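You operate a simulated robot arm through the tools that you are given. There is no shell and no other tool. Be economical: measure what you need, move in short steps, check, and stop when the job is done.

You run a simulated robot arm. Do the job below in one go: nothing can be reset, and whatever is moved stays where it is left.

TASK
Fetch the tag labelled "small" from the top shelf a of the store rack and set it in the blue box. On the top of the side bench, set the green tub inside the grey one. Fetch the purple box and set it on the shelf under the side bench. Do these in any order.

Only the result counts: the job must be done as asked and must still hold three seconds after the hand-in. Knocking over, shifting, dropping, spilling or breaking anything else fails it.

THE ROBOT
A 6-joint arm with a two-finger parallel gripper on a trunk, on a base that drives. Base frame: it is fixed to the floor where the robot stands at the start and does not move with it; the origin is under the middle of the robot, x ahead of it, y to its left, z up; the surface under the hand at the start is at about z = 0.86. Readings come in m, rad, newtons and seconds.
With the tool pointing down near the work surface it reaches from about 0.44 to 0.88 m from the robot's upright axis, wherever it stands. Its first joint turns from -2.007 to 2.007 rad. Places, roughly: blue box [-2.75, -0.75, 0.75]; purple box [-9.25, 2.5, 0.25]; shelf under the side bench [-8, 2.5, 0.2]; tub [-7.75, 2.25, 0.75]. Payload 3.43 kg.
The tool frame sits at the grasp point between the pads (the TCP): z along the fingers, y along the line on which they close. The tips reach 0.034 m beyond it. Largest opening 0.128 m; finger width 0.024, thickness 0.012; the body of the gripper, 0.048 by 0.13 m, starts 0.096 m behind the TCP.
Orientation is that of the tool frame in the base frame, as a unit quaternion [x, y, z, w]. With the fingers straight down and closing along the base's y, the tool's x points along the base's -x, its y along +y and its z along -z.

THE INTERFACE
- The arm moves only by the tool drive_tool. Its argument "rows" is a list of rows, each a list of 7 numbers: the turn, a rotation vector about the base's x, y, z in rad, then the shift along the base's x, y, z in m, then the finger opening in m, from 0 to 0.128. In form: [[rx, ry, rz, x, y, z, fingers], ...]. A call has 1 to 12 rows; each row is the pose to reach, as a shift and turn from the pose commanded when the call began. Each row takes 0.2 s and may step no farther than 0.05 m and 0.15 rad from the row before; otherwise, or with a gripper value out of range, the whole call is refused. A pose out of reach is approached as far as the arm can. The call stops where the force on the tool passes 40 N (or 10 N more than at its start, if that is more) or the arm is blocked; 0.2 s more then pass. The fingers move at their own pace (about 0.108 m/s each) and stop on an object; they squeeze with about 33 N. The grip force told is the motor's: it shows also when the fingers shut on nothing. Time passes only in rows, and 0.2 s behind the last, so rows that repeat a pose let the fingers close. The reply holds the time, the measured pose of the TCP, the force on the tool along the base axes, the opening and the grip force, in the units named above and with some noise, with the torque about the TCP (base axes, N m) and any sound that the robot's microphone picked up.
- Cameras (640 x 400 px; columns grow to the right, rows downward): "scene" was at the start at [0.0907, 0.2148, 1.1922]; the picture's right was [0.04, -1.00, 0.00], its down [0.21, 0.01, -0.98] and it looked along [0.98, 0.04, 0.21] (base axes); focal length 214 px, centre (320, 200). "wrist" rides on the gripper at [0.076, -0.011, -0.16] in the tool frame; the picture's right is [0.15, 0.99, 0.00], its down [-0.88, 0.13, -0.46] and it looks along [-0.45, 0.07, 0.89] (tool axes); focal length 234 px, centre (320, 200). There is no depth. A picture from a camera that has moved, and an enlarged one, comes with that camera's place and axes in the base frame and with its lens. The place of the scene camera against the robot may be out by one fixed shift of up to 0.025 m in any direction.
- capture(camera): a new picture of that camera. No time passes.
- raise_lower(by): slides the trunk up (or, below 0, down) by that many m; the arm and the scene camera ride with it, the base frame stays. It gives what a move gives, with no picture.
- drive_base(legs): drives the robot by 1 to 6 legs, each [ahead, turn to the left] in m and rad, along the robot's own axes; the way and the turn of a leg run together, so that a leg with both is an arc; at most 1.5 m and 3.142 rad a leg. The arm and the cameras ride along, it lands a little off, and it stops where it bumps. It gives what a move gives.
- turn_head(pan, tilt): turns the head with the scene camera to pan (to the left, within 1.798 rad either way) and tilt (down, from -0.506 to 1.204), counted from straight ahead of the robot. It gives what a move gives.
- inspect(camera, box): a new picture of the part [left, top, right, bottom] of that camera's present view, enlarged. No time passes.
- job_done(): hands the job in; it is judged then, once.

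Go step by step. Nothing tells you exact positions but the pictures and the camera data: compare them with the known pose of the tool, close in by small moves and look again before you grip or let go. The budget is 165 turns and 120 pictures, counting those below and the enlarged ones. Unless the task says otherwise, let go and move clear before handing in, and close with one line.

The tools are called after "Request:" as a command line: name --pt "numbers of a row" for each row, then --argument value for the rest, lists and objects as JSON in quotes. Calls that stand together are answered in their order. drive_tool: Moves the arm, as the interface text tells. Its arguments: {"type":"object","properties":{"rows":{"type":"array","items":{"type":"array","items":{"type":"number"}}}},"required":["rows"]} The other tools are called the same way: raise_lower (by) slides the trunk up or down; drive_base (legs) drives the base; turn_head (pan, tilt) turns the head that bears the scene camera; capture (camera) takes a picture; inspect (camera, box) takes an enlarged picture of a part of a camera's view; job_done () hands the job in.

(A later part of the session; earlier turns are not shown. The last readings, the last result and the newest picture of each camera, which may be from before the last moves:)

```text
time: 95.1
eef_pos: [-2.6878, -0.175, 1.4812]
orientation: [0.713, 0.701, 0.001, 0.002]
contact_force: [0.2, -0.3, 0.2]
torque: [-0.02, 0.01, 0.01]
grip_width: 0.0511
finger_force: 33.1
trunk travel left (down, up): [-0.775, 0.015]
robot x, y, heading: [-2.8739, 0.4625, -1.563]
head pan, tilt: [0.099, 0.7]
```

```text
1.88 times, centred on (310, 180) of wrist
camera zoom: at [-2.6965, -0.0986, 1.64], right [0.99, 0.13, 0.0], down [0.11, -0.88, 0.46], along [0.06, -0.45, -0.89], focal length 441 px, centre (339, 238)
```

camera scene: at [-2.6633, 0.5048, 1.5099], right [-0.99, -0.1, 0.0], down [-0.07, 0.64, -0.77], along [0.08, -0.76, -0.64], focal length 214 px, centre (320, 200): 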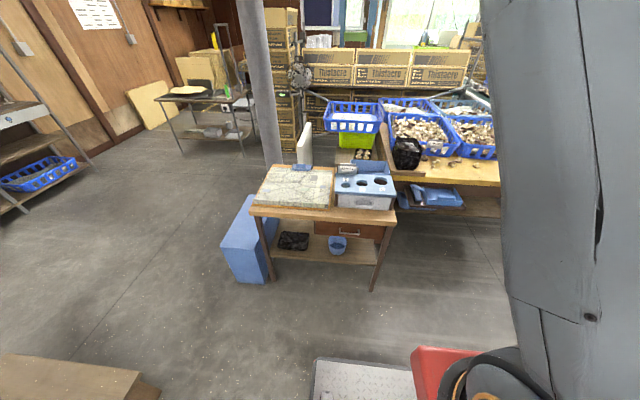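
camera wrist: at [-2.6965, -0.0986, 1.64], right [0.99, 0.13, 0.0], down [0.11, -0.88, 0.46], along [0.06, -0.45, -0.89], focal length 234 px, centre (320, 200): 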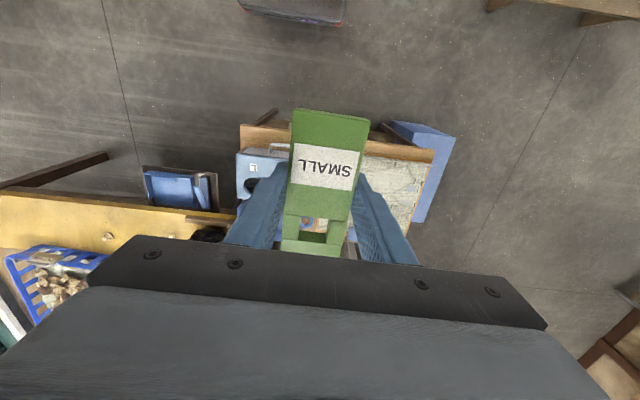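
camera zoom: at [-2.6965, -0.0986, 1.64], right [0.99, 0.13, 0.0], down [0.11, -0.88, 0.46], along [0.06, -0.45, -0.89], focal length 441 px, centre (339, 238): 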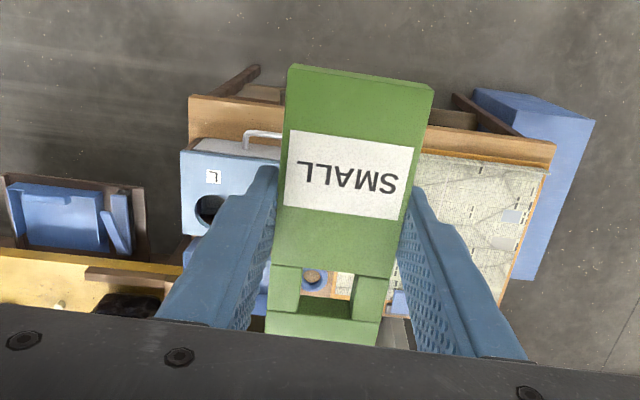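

The blue box is the open one behind the sorter, roughly x −2.95…−2.73, y −0.69…−0.53. I'll drive nearer, then bring the tool above it with the tag's long side along the box's long side.

Request:
drive_base --legs '[[0.32, 0]]'

Request:
drive_tool --pt "0 0 0.15 -0.03 0.0 -0.03 0.02" --pt "0 0 0.3 -0.06 0.0 -0.06 0.02" --pt "0 0 0.45 -0.09 0.0 -0.09 0.02" --pt "0 0 0.6 -0.12 0 -0.12 0.02" --pt "0 0 0.75 -0.15 0 -0.14 0.02" --pt "0 0 0.9 -0.16 -0.02 -0.16 0.02" --pt "0 0 1.05 -0.16 -0.04 -0.18 0.02" --pt "0 0 1.2 -0.16 -0.06 -0.2 0.02" --pt "0 0 1.35 -0.16 -0.08 -0.2 0.02" --pt "0 0 1.5 -0.16 -0.1 -0.2 0.02" --pt "0 0 1.57 -0.16 -0.12 -0.2 0.02"

Request:
turn_head --pan 0.0 --tilt 0.8

Request:
capture --camera "scene"

Request:
capture --camera "wrist"

```text
time: 97.2
eef_pos: [-2.6903, -0.4936, 1.4815]
orientation: [0.715, 0.699, 0.001, 0.001]
contact_force: [1.0, 0.2, -0.2]
torque: [-0.01, 0.0, 0.03]
grip_width: 0.0509
finger_force: 33.4
trunk travel left (down, up): [-0.775, 0.015]
robot x, y, heading: [-2.8744, 0.1455, -1.571]
head pan, tilt: [0.099, 0.7]
```

```text
time: 99.6
eef_pos: [-2.8499, -0.6137, 1.2806]
orientation: [0.011, 1.0, 0.002, 0.001]
contact_force: [0.0, 0.1, -0.3]
torque: [-0.05, -0.01, 0.04]
grip_width: 0.0509
finger_force: 33.4
trunk travel left (down, up): [-0.775, 0.015]
robot x, y, heading: [-2.8724, 0.1397, -1.57]
head pan, tilt: [0.099, 0.7]
```

```text
time: 100.3
eef_pos: [-2.851, -0.6139, 1.2788]
orientation: [0.013, 1.0, 0.003, 0.0]
contact_force: [-0.5, -1.1, 0.2]
torque: [0.0, 0.01, 0.02]
grip_width: 0.0508
finger_force: 32.5
trunk travel left (down, up): [-0.775, 0.015]
robot x, y, heading: [-2.8747, 0.1441, -1.568]
head pan, tilt: [0.0, 0.799]
```

```text
81 pictures are left
camera scene: at [-2.6711, 0.1892, 1.5017], right [-1.0, 0.0, 0.0], down [0.0, 0.72, -0.7], along [0.0, -0.7, -0.72], focal length 214 px, centre (320, 200)
```

scene: 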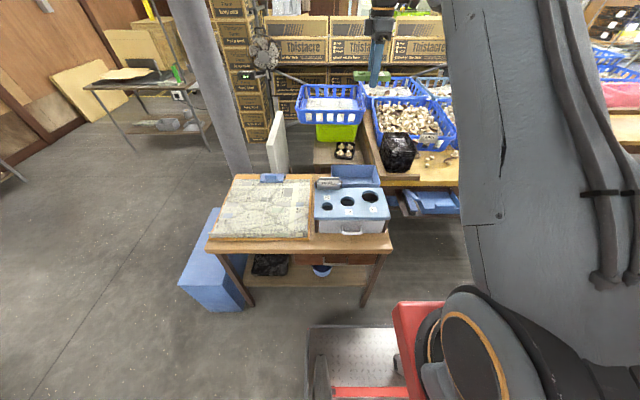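

```text
80 pictures are left
camera wrist: at [-2.9251, -0.6236, 1.4386], right [-0.12, 0.99, 0.0], down [0.88, 0.11, 0.46], along [0.45, 0.06, -0.89], focal length 234 px, centre (320, 200)
```

wrist: 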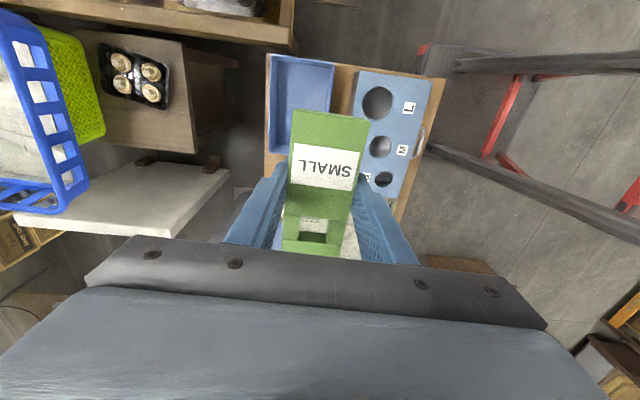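

Box rim maps to x −2.96…−2.74, y −0.74…−0.59, centre (−2.85, −0.667). I'll shift over the centre, descend partway and check.

Request:
drive_tool --pt "0 0 0 0 -0.045 0 0.02" --pt "0 0 0 0 -0.053 -0.05 0.02" --pt "0 0 0 0 -0.053 -0.1 0.02" --pt "0 0 0 0 -0.053 -0.15 0.02" --pt "0 0 0 0 -0.053 -0.2 0.02" --pt "0 0 0 0 -0.053 -0.25 0.02" --pt "0 0 0 0 -0.053 -0.28 0.02"

Request:
capture --camera "wrist"

Request:
inspect --camera "scene" --box '[300, 90, 460, 240]'

```text
refused: row 2 steps farther than a row can; nothing moved
```

```text
79 pictures are left
camera wrist: at [-2.9251, -0.6236, 1.4386], right [-0.12, 0.99, 0.0], down [0.88, 0.11, 0.46], along [0.45, 0.06, -0.89], focal length 234 px, centre (320, 200)
```

wrist: 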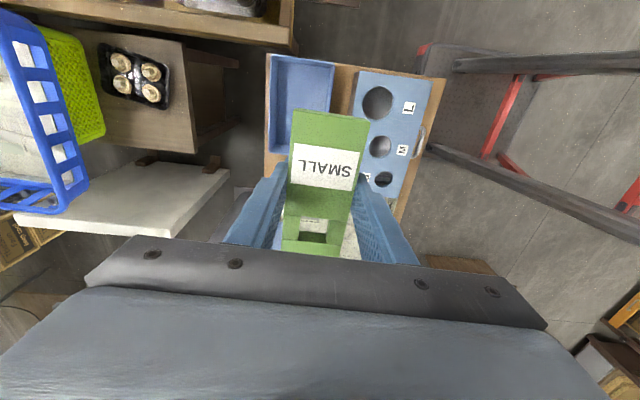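

```text
2.67 times, centred on (380, 165) of scene
camera zoom: at [-2.6711, 0.1892, 1.5017], right [-1.0, 0.0, 0.0], down [0.0, 0.72, -0.7], along [0.0, -0.7, -0.72], focal length 572 px, centre (160, 293)
```

zoom: 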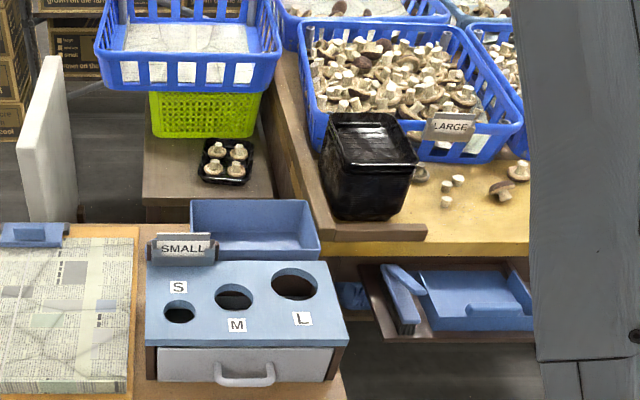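

Request:
drive_tool --pt "0 0 0 0 -0.03 0 0.02" --pt "0 0 0 0 -0.053 -0.03 0.02" --pt "0 0 0 0 -0.053 -0.08 0.02" --pt "0 0 0 0 -0.053 -0.13 0.02" --pt "0 0 0 0 -0.053 -0.18 0.02" --pt "0 0 0 0 -0.053 -0.23 0.02" --pt "0 0 0 0 -0.053 -0.28 0.02"

Request:
capture --camera "wrist"

Request:
capture --camera "scene"

```text
time: 101.9
eef_pos: [-2.8475, -0.6689, 1.0009]
orientation: [0.013, 1.0, 0.001, 0.0]
contact_force: [-0.7, 1.0, 0.6]
torque: [-0.03, 0.04, 0.0]
grip_width: 0.0507
finger_force: 32.9
trunk travel left (down, up): [-0.775, 0.015]
robot x, y, heading: [-2.8735, 0.1442, -1.574]
head pan, tilt: [0.0, 0.799]
```

```text
77 pictures are left
camera wrist: at [-2.9222, -0.6783, 1.1591], right [-0.12, 0.99, 0.0], down [0.88, 0.11, 0.46], along [0.45, 0.06, -0.89], focal length 234 px, centre (320, 200)
```

wrist: 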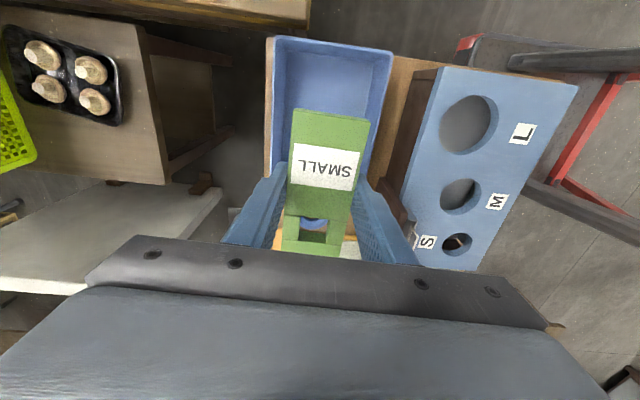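

```text
76 pictures are left
camera scene: at [-2.6711, 0.1896, 1.5016], right [-1.0, 0.0, 0.0], down [0.0, 0.72, -0.7], along [0.0, -0.7, -0.72], focal length 214 px, centre (320, 200)
```

scene: 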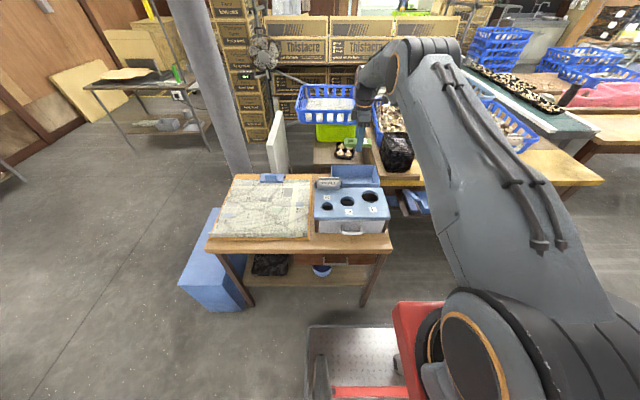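

The tag is well centred over the box (rim z≈0.83). I'll lower it until it nearly meets the floor.

Request:
drive_tool --pt "0 0 0 0 0 -0.05 0.02" --pt "0 0 0 0 0 -0.1 0.02" --pt "0 0 0 0 0 -0.15 0.02" --pt "0 0 0 0 0 -0.18 0.02" --pt "0 0 0 0 0 -0.195 0.02"

Request:
capture --camera "wrist"

Request:
inspect --camera "scene" --box '[300, 100, 420, 200]'

```text
time: 103.1
eef_pos: [-2.8503, -0.668, 0.804]
orientation: [0.012, 1.0, 0.002, 0.0]
contact_force: [0.0, -0.2, 0.5]
torque: [-0.01, -0.01, 0.01]
grip_width: 0.0508
finger_force: 32.7
trunk travel left (down, up): [-0.775, 0.015]
robot x, y, heading: [-2.8735, 0.1446, -1.578]
head pan, tilt: [0.0, 0.799]
```

```text
75 pictures are left
camera wrist: at [-2.9249, -0.678, 0.9636], right [-0.12, 0.99, 0.0], down [0.88, 0.11, 0.46], along [0.45, 0.06, -0.89], focal length 234 px, centre (320, 200)
```

wrist: 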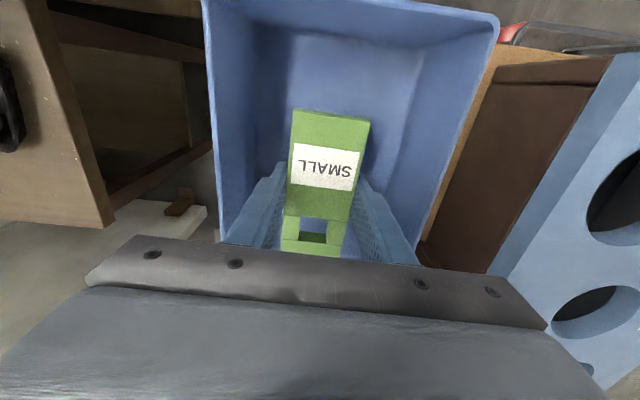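

```text
4.00 times, centred on (360, 150) of scene
camera zoom: at [-2.6711, 0.1893, 1.5017], right [-1.0, 0.0, 0.0], down [0.0, 0.72, -0.7], along [0.0, -0.7, -0.72], focal length 858 px, centre (160, 400)
```

zoom: 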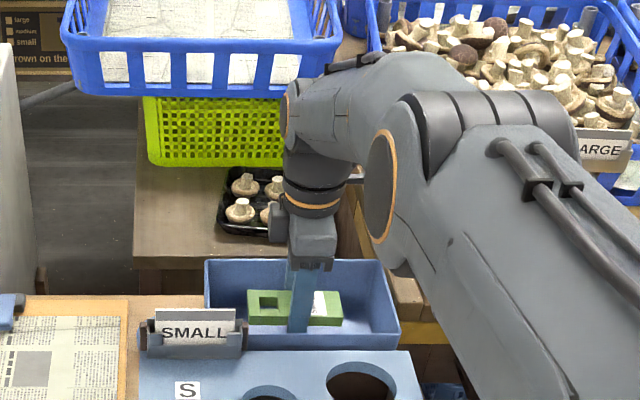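

The tag is inside the box. I'll lower gently to touch.

Request:
drive_tool --pt "0 0 0 0 0 -0.004 0.02" --pt "0 0 0 0 0 -0.008 0.02" --pt "0 0 0 0 0 -0.01 0.02"

```text
time: 103.9
eef_pos: [-2.851, -0.6659, 0.794]
orientation: [0.012, 1.0, 0.001, 0.0]
contact_force: [0.2, 0.8, -0.6]
torque: [0.01, 0.02, 0.02]
grip_width: 0.051
finger_force: 33.3
trunk travel left (down, up): [-0.775, 0.015]
robot x, y, heading: [-2.87, 0.1476, -1.568]
head pan, tilt: [0.0, 0.799]
```

Request:
drive_tool --pt "0 0 0 0 0 -0.003 0.02" --pt "0 0 0 0 0 -0.006 0.02" --pt "0 0 0 0 0 -0.009 0.02" --pt "0 0 0 0 0 -0.012 0.02"

Request:
inspect --camera "scene" --box '[340, 150, 404, 200]'

```text
time: 104.9
eef_pos: [-2.8502, -0.6666, 0.7819]
orientation: [0.013, 1.0, 0.002, 0.0]
contact_force: [-0.8, -1.0, 0.5]
torque: [0.0, 0.01, 0.0]
grip_width: 0.0508
finger_force: 32.7
trunk travel left (down, up): [-0.775, 0.015]
robot x, y, heading: [-2.8724, 0.1421, -1.566]
head pan, tilt: [0.0, 0.799]
```

```text
8.00 times, centred on (372, 175) of scene
camera zoom: at [-2.6711, 0.1892, 1.5016], right [-1.0, 0.0, 0.0], down [0.0, 0.72, -0.7], along [0.0, -0.7, -0.72], focal length 1716 px, centre (-96, 400)
```

zoom: 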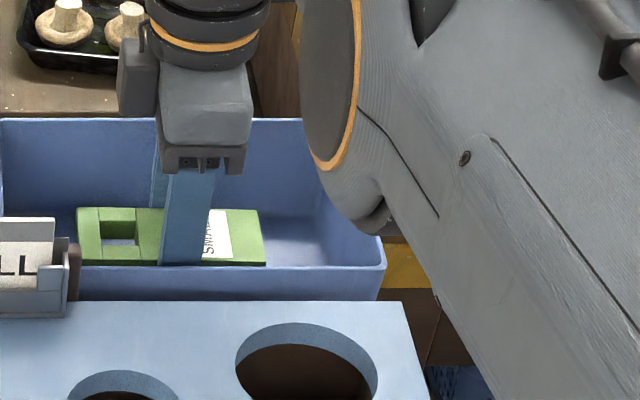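

Still no contact; continuing down.

Request:
drive_tool --pt "0 0 0 0 0 -0.004 0.02" --pt "0 0 0 0 0 -0.008 0.02" --pt "0 0 0 0 0 -0.012 0.02" --pt "0 0 0 0 0 -0.016 0.02" --pt "0 0 0 0 0 -0.02 0.02"

```text
time: 105.7
eef_pos: [-2.8499, -0.6692, 0.7779]
orientation: [0.012, 1.0, -0.001, 0.0]
contact_force: [0.8, 0.6, 12.3]
torque: [0.38, -0.01, 0.06]
grip_width: 0.0508
finger_force: 32.6
trunk travel left (down, up): [-0.775, 0.015]
robot x, y, heading: [-2.8746, 0.1424, -1.572]
head pan, tilt: [0.0, 0.799]
stopped in row 4: the force on the tool passed its limit at 45 N (the readings are from after the stop); the commanded pose is now the measured one
```

Contact with the box floor. Release and rise.

Request:
drive_tool --pt "0 0 0 0 0 0.002 0.075" --pt "0 0 0 0 0 0.002 0.075" --pt "0 0 0 0 0 0.04 0.075" --pt "0 0 0 0 0 0.09 0.075" --pt "0 0 0 0 0 0.14 0.075" --pt "0 0 0 0 0 0.19 0.075" --pt "0 0 0 0 0 0.24 0.075" --pt "0 0 0 0 0 0.29 0.075"

Request:
capture --camera "wrist"

```text
time: 107.5
eef_pos: [-2.8495, -0.6664, 1.0667]
orientation: [0.012, 1.0, 0.001, 0.001]
contact_force: [-0.3, -0.2, -0.4]
torque: [-0.03, -0.01, -0.02]
grip_width: 0.0751
finger_force: 0.1
trunk travel left (down, up): [-0.775, 0.015]
robot x, y, heading: [-2.8713, 0.1493, -1.574]
head pan, tilt: [0.0, 0.799]
```

```text
72 pictures are left
camera wrist: at [-2.9247, -0.6764, 1.2247], right [-0.12, 0.99, 0.0], down [0.88, 0.11, 0.46], along [0.45, 0.06, -0.89], focal length 234 px, centre (320, 200)
```

wrist: 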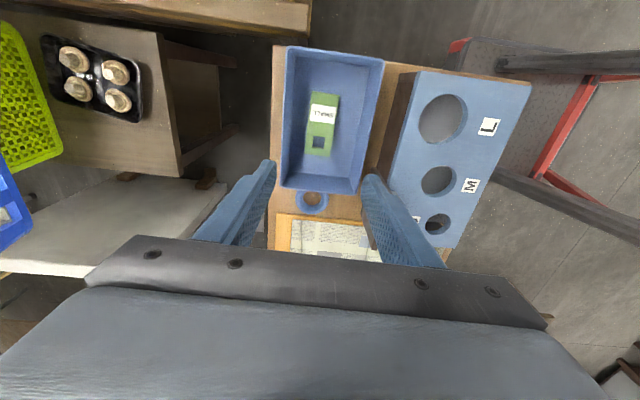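

The tag lies in the blue box. Next I'll back out to the aisle, turn towards −x and look at the side bench.

Request:
drive_base --legs '[[-1.05, 0], [0, -1.571]]'

Request:
turn_head --pan 0.0 --tilt 0.15

Request:
capture --camera "scene"

```text
time: 116.7
eef_pos: [-3.6746, 1.1829, 1.0653]
orientation: [0.719, 0.695, -0.001, 0.0]
contact_force: [0.6, -0.1, -0.3]
torque: [0.01, 0.0, -0.01]
grip_width: 0.075
finger_force: 0.1
trunk travel left (down, up): [-0.775, 0.015]
robot x, y, heading: [-2.8626, 1.1959, 3.133]
head pan, tilt: [0.0, 0.799]
```

```text
time: 117.8
eef_pos: [-3.6749, 1.182, 1.0654]
orientation: [0.718, 0.696, 0.0, -0.001]
contact_force: [0.0, -0.7, -0.1]
torque: [0.01, -0.02, -0.02]
grip_width: 0.0753
finger_force: 0.1
trunk travel left (down, up): [-0.775, 0.015]
robot x, y, heading: [-2.8635, 1.199, 3.132]
head pan, tilt: [0.0, 0.15]
```

```text
71 pictures are left
camera scene: at [-2.8417, 1.0194, 1.5599], right [0.01, 1.0, 0.0], down [0.15, 0.0, -0.99], along [-0.99, 0.01, -0.15], focal length 214 px, centre (320, 200)
```

scene: 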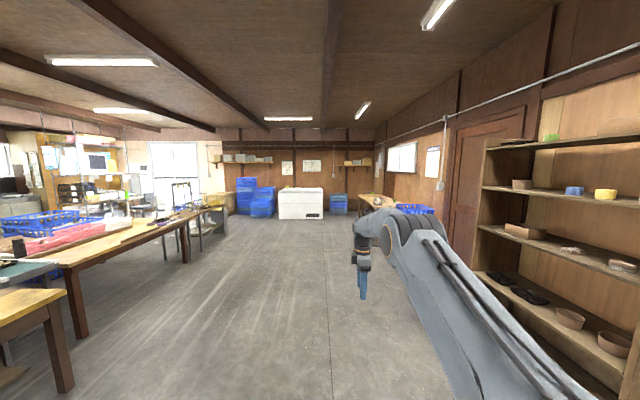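

The aisle is clear. I'll drive about 3.3 m down it and look at the side bench.

Request:
drive_base --legs '[[1.4, 0], [1.4, 0], [0.6, 0]]'

Request:
turn_head --pan -0.5 --tilt 0.4

Request:
capture --camera "scene"

```text
time: 134.3
eef_pos: [-7.0749, 1.2768, 1.0658]
orientation: [0.721, 0.693, 0.0, 0.001]
contact_force: [-0.5, -0.3, 0.5]
torque: [0.0, -0.03, 0.0]
grip_width: 0.0752
finger_force: 0.0
trunk travel left (down, up): [-0.775, 0.015]
robot x, y, heading: [-6.2644, 1.2841, 3.124]
head pan, tilt: [0.0, 0.15]
```

```text
time: 135.3
eef_pos: [-7.0749, 1.2774, 1.0656]
orientation: [0.721, 0.693, -0.001, 0.0]
contact_force: [0.5, -0.3, -0.1]
torque: [0.0, 0.02, -0.02]
grip_width: 0.075
finger_force: 0.1
trunk travel left (down, up): [-0.775, 0.015]
robot x, y, heading: [-6.2631, 1.2824, 3.123]
head pan, tilt: [-0.499, 0.4]
```

```text
70 pictures are left
camera scene: at [-6.2317, 1.1514, 1.5368], right [0.49, 0.87, 0.0], down [0.34, -0.19, -0.92], along [-0.8, 0.45, -0.39], focal length 214 px, centre (320, 200)
```

scene: 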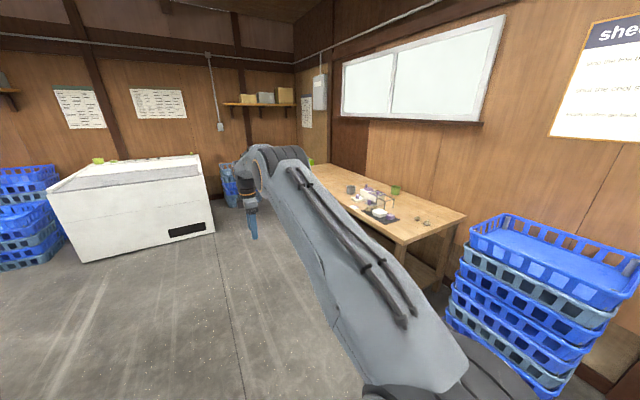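

Bench with small items at right. I'll zoom in on it.

Request:
inspect --camera "scene" --box '[300, 140, 476, 250]'

Request:
drive_base --legs '[[1.3, 0]]'

Request:
turn_head --pan -1.3 --tilt 0.6

Request:
capture --camera "scene"

Request:
turn_head --pan -0.6 --tilt 0.6

Request:
capture --camera "scene"

```text
3.64 times, centred on (388, 195) of scene
camera zoom: at [-6.2317, 1.1514, 1.5368], right [0.49, 0.87, 0.0], down [0.34, -0.19, -0.92], along [-0.8, 0.45, -0.39], focal length 780 px, centre (73, 218)
```

zoom: 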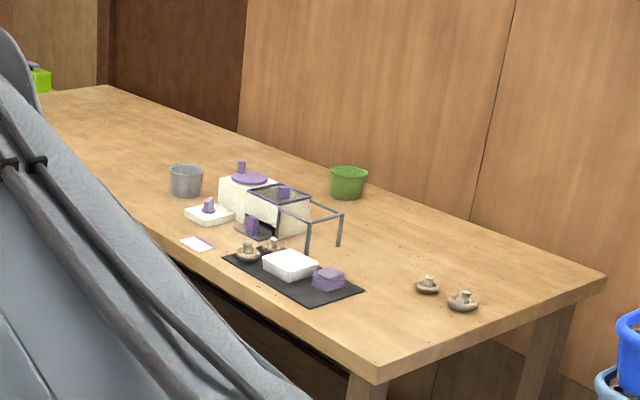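

```text
time: 141.7
eef_pos: [-8.3637, 1.3201, 1.0661]
orientation: [0.727, 0.687, 0.0, 0.0]
contact_force: [-0.1, -0.6, -0.7]
torque: [-0.03, 0.03, 0.01]
grip_width: 0.0748
finger_force: 0.1
trunk travel left (down, up): [-0.775, 0.015]
robot x, y, heading: [-7.5521, 1.3179, 3.112]
head pan, tilt: [-0.499, 0.4]
```

```text
time: 142.9
eef_pos: [-8.3624, 1.3194, 1.0646]
orientation: [0.726, 0.687, 0.0, 0.0]
contact_force: [-0.6, -0.6, 0.4]
torque: [0.02, 0.01, -0.04]
grip_width: 0.0747
finger_force: 0.0
trunk travel left (down, up): [-0.775, 0.015]
robot x, y, heading: [-7.551, 1.3185, 3.108]
head pan, tilt: [-1.3, 0.6]
```

```text
68 pictures are left
camera scene: at [-7.4629, 1.2212, 1.5185], right [0.97, 0.24, 0.0], down [0.13, -0.55, -0.83], along [-0.2, 0.8, -0.56], focal length 214 px, centre (320, 200)
```

scene: 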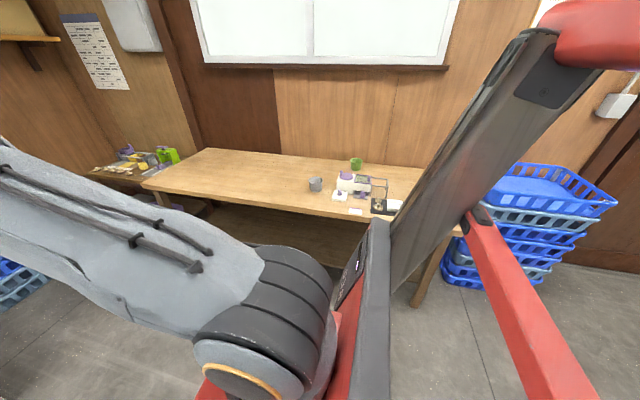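

```text
time: 143.9
eef_pos: [-8.362, 1.3202, 1.0666]
orientation: [0.726, 0.688, 0.0, 0.0]
contact_force: [0.3, -0.9, -0.3]
torque: [0.0, 0.0, 0.0]
grip_width: 0.0752
finger_force: 0.1
trunk travel left (down, up): [-0.775, 0.015]
robot x, y, heading: [-7.5537, 1.3108, 3.112]
head pan, tilt: [-0.6, 0.6]
```

```text
67 pictures are left
camera scene: at [-7.5132, 1.1876, 1.5185], right [0.59, 0.81, 0.0], down [0.46, -0.33, -0.83], along [-0.67, 0.49, -0.56], focal length 214 px, centre (320, 200)
```

scene: 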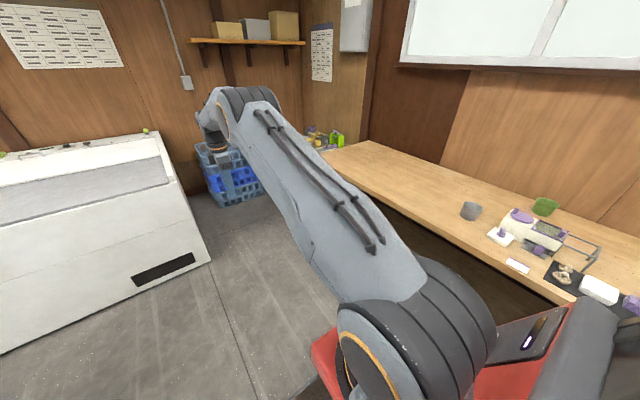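

Grey tub at about (−7.77, 2.36), green tub at about (−7.56, 2.73). I'll turn to face the bench and look closer with both cameras.

Request:
drive_base --legs '[[0, -1.545]]'

Request:
turn_head --pan -0.1 --tilt 0.45

Request:
capture --camera "scene"

Request:
inspect --camera "scene" --box '[220, 120, 412, 240]'

Request:
capture --camera "wrist"

```text
time: 148.1
eef_pos: [-7.5602, 2.1278, 1.0652]
orientation: [1.0, -0.021, -0.001, 0.0]
contact_force: [-0.3, -0.4, 0.0]
torque: [0.02, -0.01, 0.0]
grip_width: 0.0748
finger_force: 0.0
trunk travel left (down, up): [-0.775, 0.015]
robot x, y, heading: [-7.5565, 1.3177, 1.552]
head pan, tilt: [-0.6, 0.6]
```

```text
time: 149.1
eef_pos: [-7.5597, 2.1289, 1.0648]
orientation: [1.0, -0.021, -0.001, -0.001]
contact_force: [-0.1, -1.2, 0.7]
torque: [0.02, 0.02, 0.02]
grip_width: 0.0752
finger_force: 0.0
trunk travel left (down, up): [-0.775, 0.015]
robot x, y, heading: [-7.5496, 1.323, 1.557]
head pan, tilt: [-0.099, 0.45]
```

```text
66 pictures are left
camera scene: at [-7.7315, 1.319, 1.5321], right [0.99, -0.12, 0.0], down [-0.05, -0.43, -0.9], along [0.11, 0.89, -0.44], focal length 214 px, centre (320, 200)
```

scene: 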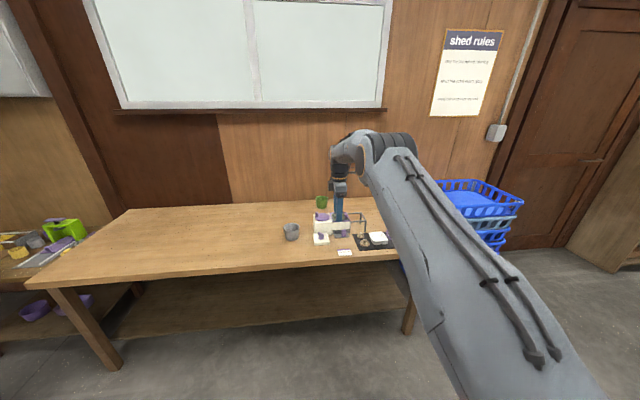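

```text
3.33 times, centred on (316, 180) of scene
camera zoom: at [-7.7315, 1.319, 1.5321], right [0.99, -0.12, 0.0], down [-0.05, -0.43, -0.9], along [0.11, 0.89, -0.44], focal length 715 px, centre (333, 267)
```

zoom: 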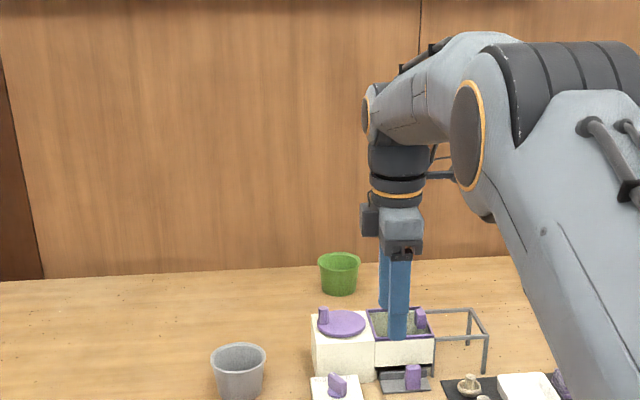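

```text
64 pictures are left
camera wrist: at [-7.4824, 2.1361, 1.2247], right [0.1, -0.99, 0.0], down [-0.89, -0.09, 0.46], along [-0.45, -0.05, -0.89], focal length 234 px, centre (320, 200)
```

wrist: 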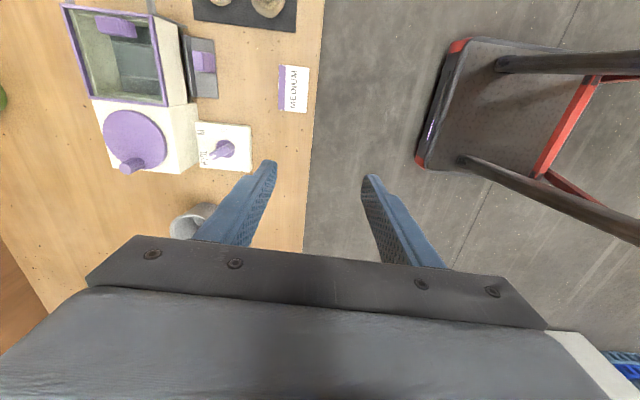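

Bench front edge is y≈2.13. I'll turn the tool to close along x (camera towards me), then drive up to the bench.

Request:
drive_tool --pt "0 0 -0.15 0 0 0.02 0.12" --pt "0 0 -0.3 0 0 0.04 0.12" --pt "0 0 -0.45 0 0 0.06 0.12" --pt "0 0 -0.6 0 0 0.08 0.12" --pt "0 0 -0.75 0 0 0.1 0.12" --pt "0 0 -0.9 0 0 0.1 0.12" --pt "0 0 -1.05 0 0 0.1 0.12" --pt "0 0 -1.2 0 0 0.1 0.12" --pt "0 0 -1.35 0 0 0.1 0.12" --pt "0 0 -1.5 0 0 0.1 0.12" --pt "0 0 -1.53 0 0 0.1 0.12"

Request:
drive_base --legs '[[0.46, 0.015]]'

Request:
capture --camera "wrist"

Request:
capture --camera "scene"

```text
time: 151.5
eef_pos: [-7.5614, 2.1271, 1.167]
orientation: [-0.706, 0.709, 0.0, 0.0]
contact_force: [-0.3, -0.2, 0.1]
torque: [0.0, -0.01, 0.04]
grip_width: 0.1201
finger_force: 0.1
trunk travel left (down, up): [-0.775, 0.015]
robot x, y, heading: [-7.553, 1.3171, 1.558]
head pan, tilt: [-0.099, 0.45]
```

```text
time: 154.2
eef_pos: [-7.5753, 2.5865, 1.1657]
orientation: [0.715, -0.699, 0.001, 0.0]
contact_force: [-0.1, -0.2, -1.1]
torque: [0.0, -0.01, 0.02]
grip_width: 0.12
finger_force: 0.1
trunk travel left (down, up): [-0.775, 0.015]
robot x, y, heading: [-7.5467, 1.7774, 1.579]
head pan, tilt: [-0.099, 0.45]
```

```text
63 pictures are left
camera wrist: at [-7.5624, 2.5115, 1.3253], right [-0.99, -0.17, 0.0], down [-0.15, 0.88, 0.46], along [-0.08, 0.45, -0.89], focal length 234 px, centre (320, 200)
```

wrist: 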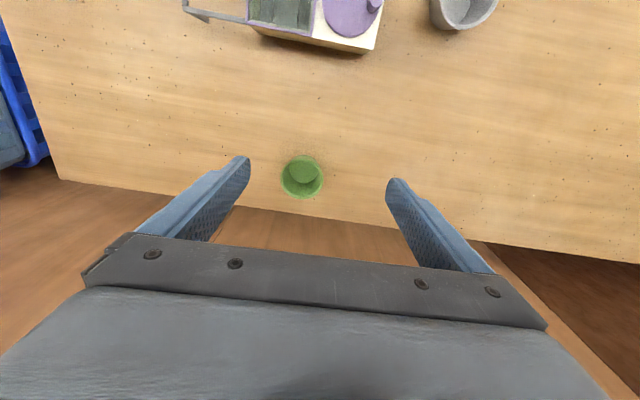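

```text
62 pictures are left
camera scene: at [-7.7283, 1.7744, 1.5321], right [1.0, -0.09, 0.0], down [-0.04, -0.43, -0.9], along [0.08, 0.9, -0.44], focal length 214 px, centre (320, 200)
```

scene: 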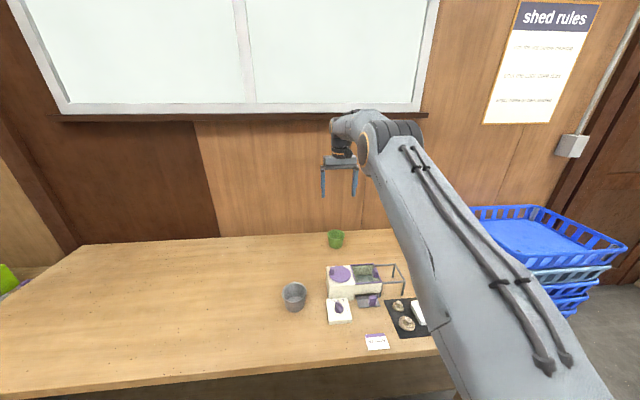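

Green tub centre ≈ (−7.554, 2.70), rim z≈0.845. It's beyond vertical-tool reach, so I'll tilt the tool forward about 0.4 rad and come above it.

Request:
drive_tool --pt "0.1 0 0 0.005 0.02 -0.03 0.12" --pt "0.2 0 0 0.01 0.04 -0.06 0.12" --pt "0.3 0 0 0.015 0.06 -0.09 0.12" --pt "0.4 0 0 0.02 0.075 -0.12 0.12" --pt "0.4 0 0 0.021 0.075 -0.16 0.12" --pt "0.4 0 0 0.021 0.075 -0.19 0.12"

Request:
capture --camera "wrist"

Request:
capture --camera "scene"

```text
time: 155.6
eef_pos: [-7.5559, 2.6633, 0.9793]
orientation: [0.701, -0.685, -0.14, -0.143]
contact_force: [-0.7, -0.8, 0.3]
torque: [0.01, -0.01, -0.01]
grip_width: 0.1201
finger_force: 0.0
trunk travel left (down, up): [-0.775, 0.015]
robot x, y, heading: [-7.5493, 1.7782, 1.574]
head pan, tilt: [-0.099, 0.45]
```

```text
61 pictures are left
camera wrist: at [-7.542, 2.5313, 1.0949], right [-0.99, -0.16, -0.07], down [-0.15, 0.63, 0.76], along [-0.08, 0.76, -0.64], focal length 234 px, centre (320, 200)
```

wrist: 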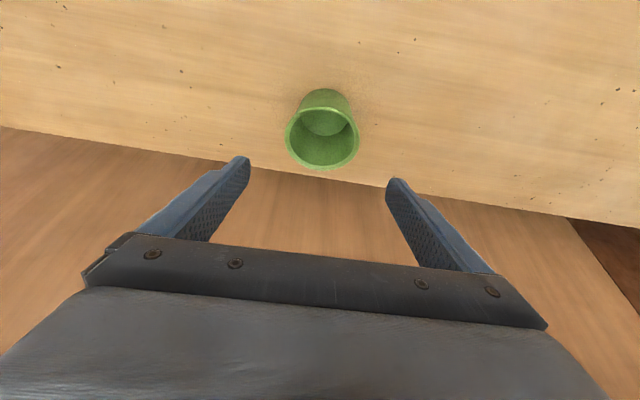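

```text
60 pictures are left
camera scene: at [-7.7283, 1.7742, 1.5321], right [1.0, -0.09, 0.0], down [-0.04, -0.43, -0.9], along [0.08, 0.9, -0.44], focal length 214 px, centre (320, 200)
```

scene: 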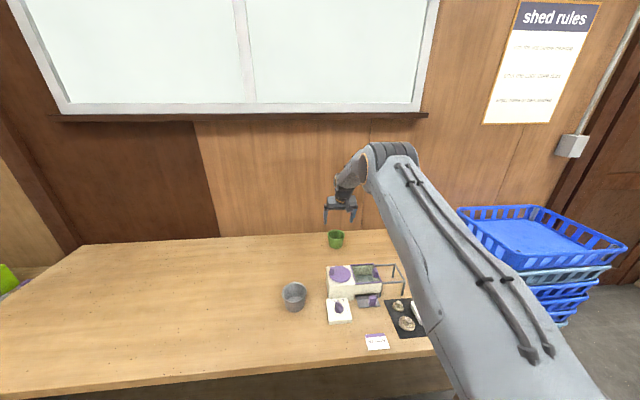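

Triangulated rim centre: (−7.555, 2.699, 0.849), diameter ≈0.09, tapered body. I'll descend with the fingers on either side and close on the rim.

Request:
drive_tool --pt "0 0 0 0.001 0.0 -0.04 0.12" --pt "0 0 0 0.001 0.015 -0.08 0.12" --pt "0 0 0 0.001 0.03 -0.11 0.12" --pt "0 0 0 0.001 0.036 -0.131 0.12" --pt "0 0 0 0.001 0.036 -0.131 0.12"

Request:
capture --camera "wrist"

Request:
inspect --camera "scene" --box '[290, 170, 400, 260]'

```text
time: 156.8
eef_pos: [-7.5546, 2.6987, 0.8459]
orientation: [0.701, -0.685, -0.139, -0.142]
contact_force: [0.1, 1.0, 0.7]
torque: [0.04, -0.01, -0.01]
grip_width: 0.1204
finger_force: 0.1
trunk travel left (down, up): [-0.775, 0.015]
robot x, y, heading: [-7.5515, 1.7777, 1.575]
head pan, tilt: [-0.099, 0.45]
```

```text
59 pictures are left
camera wrist: at [-7.5409, 2.5664, 0.9627], right [-0.99, -0.16, -0.07], down [-0.15, 0.63, 0.76], along [-0.08, 0.76, -0.64], focal length 234 px, centre (320, 200)
```

wrist: 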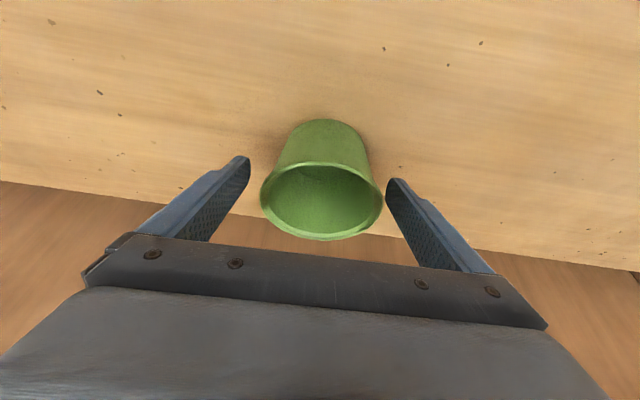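

```text
4.44 times, centred on (345, 215) of scene
camera zoom: at [-7.7283, 1.7745, 1.5321], right [1.0, -0.09, 0.0], down [-0.04, -0.43, -0.9], along [0.08, 0.9, -0.44], focal length 953 px, centre (209, 133)
```

zoom: 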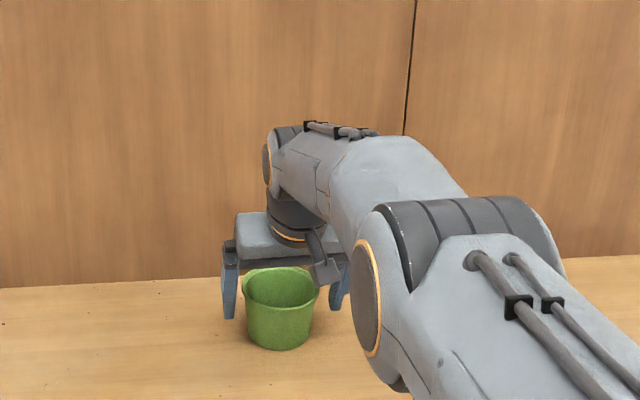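

Well centred. Closing.

Request:
drive_tool --pt "0 0 0 0 0 -0.004 0.12" --pt "0 0 0 0 0 -0.004 0.09" --pt "0 0 0 0 0 -0.004 0.07" --pt "0 0 0 0 0 -0.004 0.06" --pt "0 0 0 0 0 -0.004 0.06"

Request:
capture --camera "wrist"

```text
time: 158.0
eef_pos: [-7.5558, 2.699, 0.8411]
orientation: [0.701, -0.685, -0.139, -0.141]
contact_force: [-0.1, -0.3, -0.6]
torque: [0.0, 0.01, -0.02]
grip_width: 0.0908
finger_force: 33.2
trunk travel left (down, up): [-0.775, 0.015]
robot x, y, heading: [-7.5496, 1.7763, 1.585]
head pan, tilt: [-0.099, 0.45]
```

```text
57 pictures are left
camera wrist: at [-7.5409, 2.5663, 0.9585], right [-0.99, -0.16, -0.07], down [-0.15, 0.63, 0.76], along [-0.08, 0.76, -0.64], focal length 234 px, centre (320, 200)
```

wrist: 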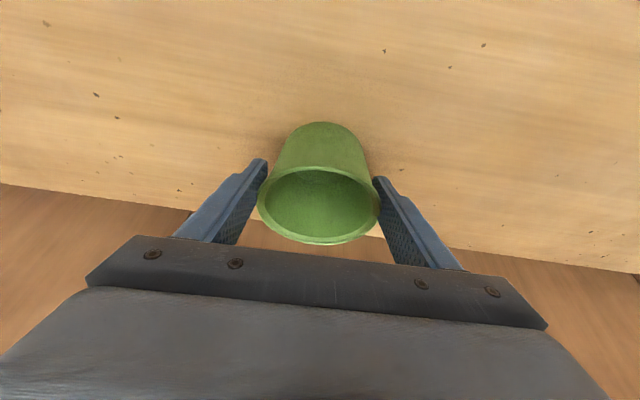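

Gripped at 0.091 m. I'll lift it.

Request:
drive_tool --pt "0 0 0 0 0 0.03 0.06" --pt "0 0 0 0 0 0.07 0.06" --pt "0 0 0 0 -0.02 0.11 0.06" --pt "0 0 0 0 -0.05 0.15 0.06"

Request:
capture --camera "wrist"

Request:
inspect --camera "scene" --box '[260, 160, 420, 320]'

```text
time: 159.0
eef_pos: [-7.5557, 2.65, 0.9888]
orientation: [0.701, -0.685, -0.138, -0.14]
contact_force: [-0.9, -0.5, 0.5]
torque: [-0.01, -0.01, -0.02]
grip_width: 0.06
finger_force: 0.0
trunk travel left (down, up): [-0.775, 0.015]
robot x, y, heading: [-7.5457, 1.7787, 1.575]
head pan, tilt: [-0.099, 0.45]
```

```text
56 pictures are left
camera wrist: at [-7.5406, 2.5175, 1.1064], right [-0.99, -0.16, -0.06], down [-0.15, 0.63, 0.76], along [-0.08, 0.76, -0.65], focal length 234 px, centre (320, 200)
```

wrist: 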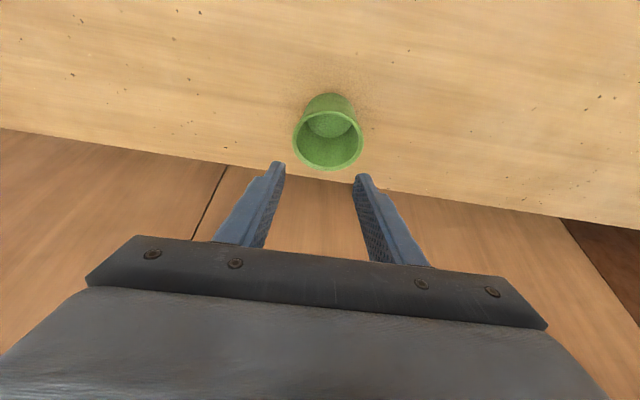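

```text
2.50 times, centred on (340, 240) of scene
camera zoom: at [-7.7283, 1.7752, 1.5321], right [1.0, -0.09, 0.0], down [-0.04, -0.43, -0.9], along [0.08, 0.9, -0.44], focal length 536 px, centre (270, 100)
```

zoom: 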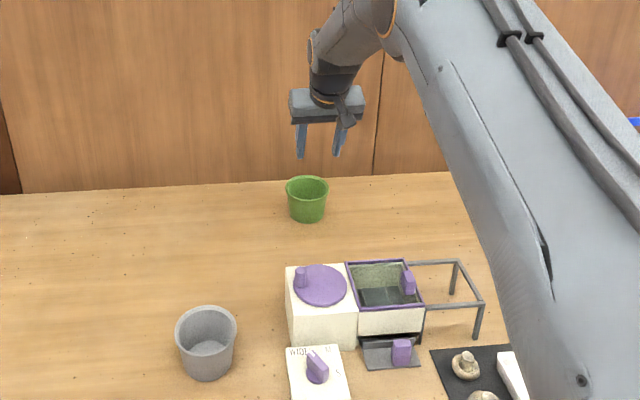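

The taper made it slip off; the tub stayed upright in place. I'll instead pinch its near rim wall: closing along y, tool tilted 0.26 rad to match the wall slope. First re-orient up high.

Request:
drive_tool --pt "-0.13 0 0 0 -0.03 0.03 0.06" --pt "-0.26 0 0 0 -0.06 0.06 0.06" --pt "-0.4 0 0 0 -0.1 0.09 0.06"

Request:
drive_tool --pt "0 0 0.15 0 0 0 0.06" --pt "0 0 0.3 0 0 0 0.06" --pt "0 0 0.45 0 0 0 0.06" --pt "0 0 0.6 0 0 0 0.06" --pt "0 0 0.75 0 0 0 0.06" --pt "0 0 0.9 0 0 0 0.06" --pt "0 0 1.05 0 0 0 0.06" --pt "0 0 1.2 0 0 0 0.06" --pt "0 0 1.35 0 0 0 0.06" --pt "0 0 1.5 0 0 0 0.06" --pt "0 0 1.55 0 0 0 0.06"

Request:
drive_tool --pt "0.13 0 0 0 0.04 -0.02 0.055" --pt "0.26 0 0 0 0.08 -0.05 0.055" --pt "0.26 0 0 0 0.1 -0.09 0.055"

Request:
capture --camera "wrist"

```text
time: 159.8
eef_pos: [-7.5544, 2.5498, 1.0782]
orientation: [0.715, -0.699, 0.001, 0.0]
contact_force: [-0.3, -0.5, -0.8]
torque: [0.0, -0.01, -0.02]
grip_width: 0.0602
finger_force: 0.0
trunk travel left (down, up): [-0.775, 0.015]
robot x, y, heading: [-7.547, 1.7786, 1.571]
head pan, tilt: [-0.099, 0.45]
```

```text
time: 162.2
eef_pos: [-7.5554, 2.5492, 1.081]
orientation: [1.0, 0.002, 0.001, 0.001]
contact_force: [-0.3, 0.0, -0.9]
torque: [0.0, 0.0, 0.02]
grip_width: 0.0603
finger_force: 0.0
trunk travel left (down, up): [-0.775, 0.015]
robot x, y, heading: [-7.5493, 1.7789, 1.579]
head pan, tilt: [-0.099, 0.45]
```

```text
time: 163.0
eef_pos: [-7.5547, 2.6503, 0.9916]
orientation: [0.991, 0.001, 0.0, -0.131]
contact_force: [0.2, -0.6, 1.0]
torque: [-0.01, 0.0, 0.05]
grip_width: 0.0552
finger_force: 0.1
trunk travel left (down, up): [-0.775, 0.015]
robot x, y, heading: [-7.5511, 1.7764, 1.572]
head pan, tilt: [-0.099, 0.45]
```

```text
54 pictures are left
camera wrist: at [-7.4781, 2.619, 1.1477], right [0.15, -0.95, -0.26], down [-0.88, -0.25, 0.41], along [-0.45, 0.17, -0.88], focal length 234 px, centre (320, 200)
```

wrist: 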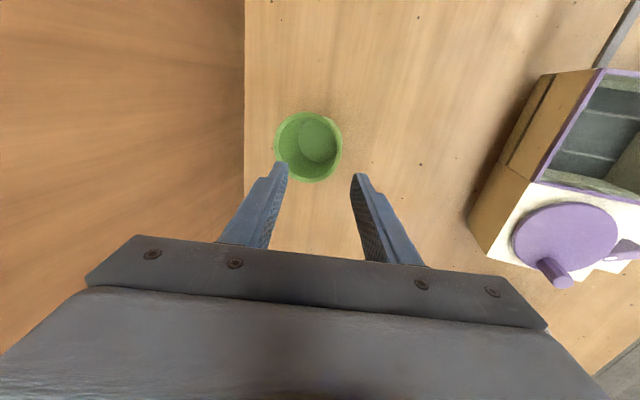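

Tub centre ≈ (−7.558, 2.70), near rim y≈2.656. I'll descend straddling the near wall and check partway.

Request:
drive_tool --pt "0 0 0 -0.003 0.0 -0.04 0.05" --pt "0 0 0 -0.003 0.0 -0.08 0.05" --pt "0 0 0 -0.003 0.0 -0.105 0.05"

Request:
inspect --camera "wrist" --box '[200, 80, 440, 280]'

```text
time: 163.8
eef_pos: [-7.5598, 2.6505, 0.8861]
orientation: [0.992, 0.001, 0.0, -0.13]
contact_force: [0.2, -0.2, 0.5]
torque: [-0.03, 0.01, -0.02]
grip_width: 0.0499
finger_force: 0.1
trunk travel left (down, up): [-0.775, 0.015]
robot x, y, heading: [-7.5456, 1.7768, 1.581]
head pan, tilt: [-0.099, 0.45]
```

```text
2.00 times, centred on (320, 180) of wrist
camera zoom: at [-7.4827, 2.6206, 1.0423], right [0.15, -0.96, -0.25], down [-0.88, -0.24, 0.41], along [-0.45, 0.16, -0.88], focal length 468 px, centre (320, 240)
```

zoom: 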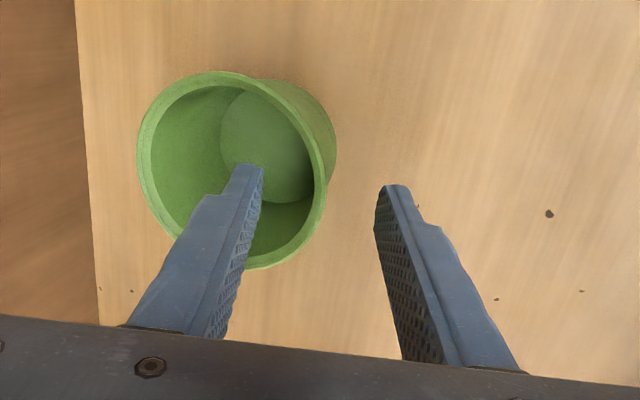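

The inner finger is over the tub's inside and the outer is clear. Descend and pinch.

Request:
drive_tool --pt "0 0 0 0 0.002 -0.015 0.05" --pt "0 0 0 0 0.003 -0.028 0.05" --pt "0 0 0 0 0.003 -0.028 0.03" --pt "0 0 0 0 0.003 -0.028 0.01" --pt "0 0 0 0 0.003 -0.028 0.0" --pt "0 0 0 0 0.003 -0.028 0.0"

Request:
inspect --camera "wrist" --box '[200, 80, 440, 280]'

```text
time: 165.2
eef_pos: [-7.5585, 2.653, 0.8598]
orientation: [0.992, 0.001, -0.001, -0.13]
contact_force: [-0.2, 0.2, -0.5]
torque: [-0.01, -0.05, -0.02]
grip_width: 0.0033
finger_force: 32.7
trunk travel left (down, up): [-0.775, 0.015]
robot x, y, heading: [-7.5471, 1.7834, 1.577]
head pan, tilt: [-0.099, 0.45]
```

```text
2.00 times, centred on (320, 180) of wrist
camera zoom: at [-7.4813, 2.6225, 1.0155], right [0.15, -0.96, -0.25], down [-0.88, -0.24, 0.41], along [-0.45, 0.16, -0.88], focal length 468 px, centre (320, 240)
```

zoom: 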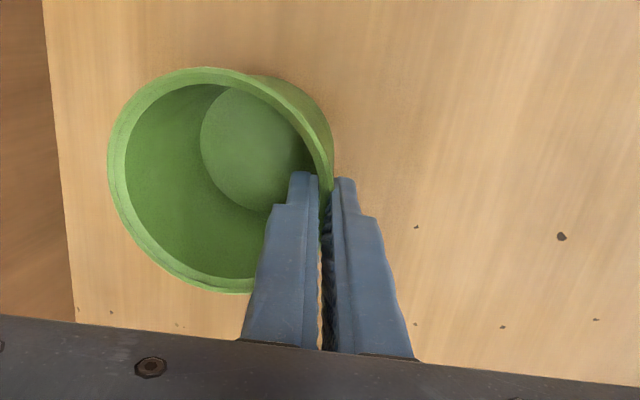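

The wall is pinched (3 mm). Lifting and checking.

Request:
drive_tool --pt "0 0 0 0 0 0.02 0.0" --pt "0 0 0 0 0 0.05 0.0" --pt "0 0 0 0 -0.01 0.09 0.0" --pt "0 0 0 0 -0.02 0.13 0.0"

Request:
capture --camera "wrist"

Request:
inspect --camera "scene" --box '[250, 160, 410, 330]'

```text
time: 166.2
eef_pos: [-7.5587, 2.6331, 0.9881]
orientation: [0.992, 0.0, 0.0, -0.128]
contact_force: [-0.1, 0.2, -0.9]
torque: [-0.04, 0.0, -0.01]
grip_width: 0.0031
finger_force: 32.6
trunk travel left (down, up): [-0.775, 0.015]
robot x, y, heading: [-7.5526, 1.7738, 1.57]
head pan, tilt: [-0.099, 0.45]
```

```text
51 pictures are left
camera wrist: at [-7.4813, 2.6021, 1.1453], right [0.15, -0.96, -0.25], down [-0.88, -0.24, 0.41], along [-0.45, 0.16, -0.88], focal length 234 px, centre (320, 200)
```

wrist: 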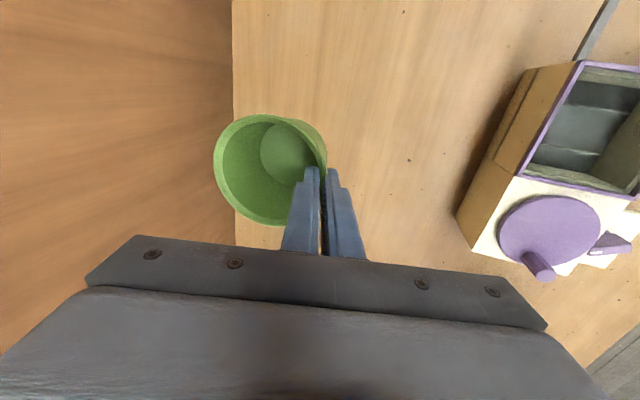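

```text
2.35 times, centred on (330, 245) of scene
camera zoom: at [-7.7283, 1.7749, 1.5321], right [1.0, -0.09, 0.0], down [-0.04, -0.43, -0.9], along [0.08, 0.9, -0.44], focal length 505 px, centre (296, 94)
```

zoom: 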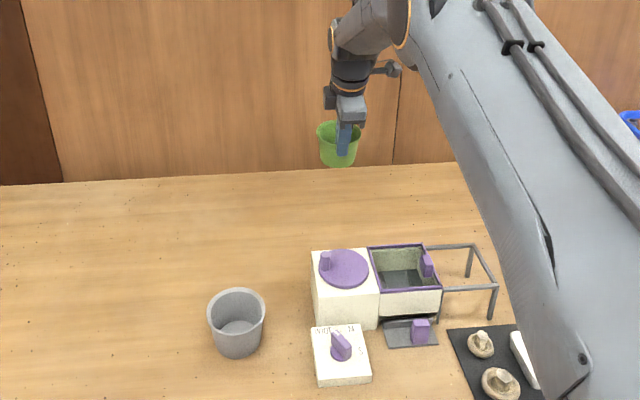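

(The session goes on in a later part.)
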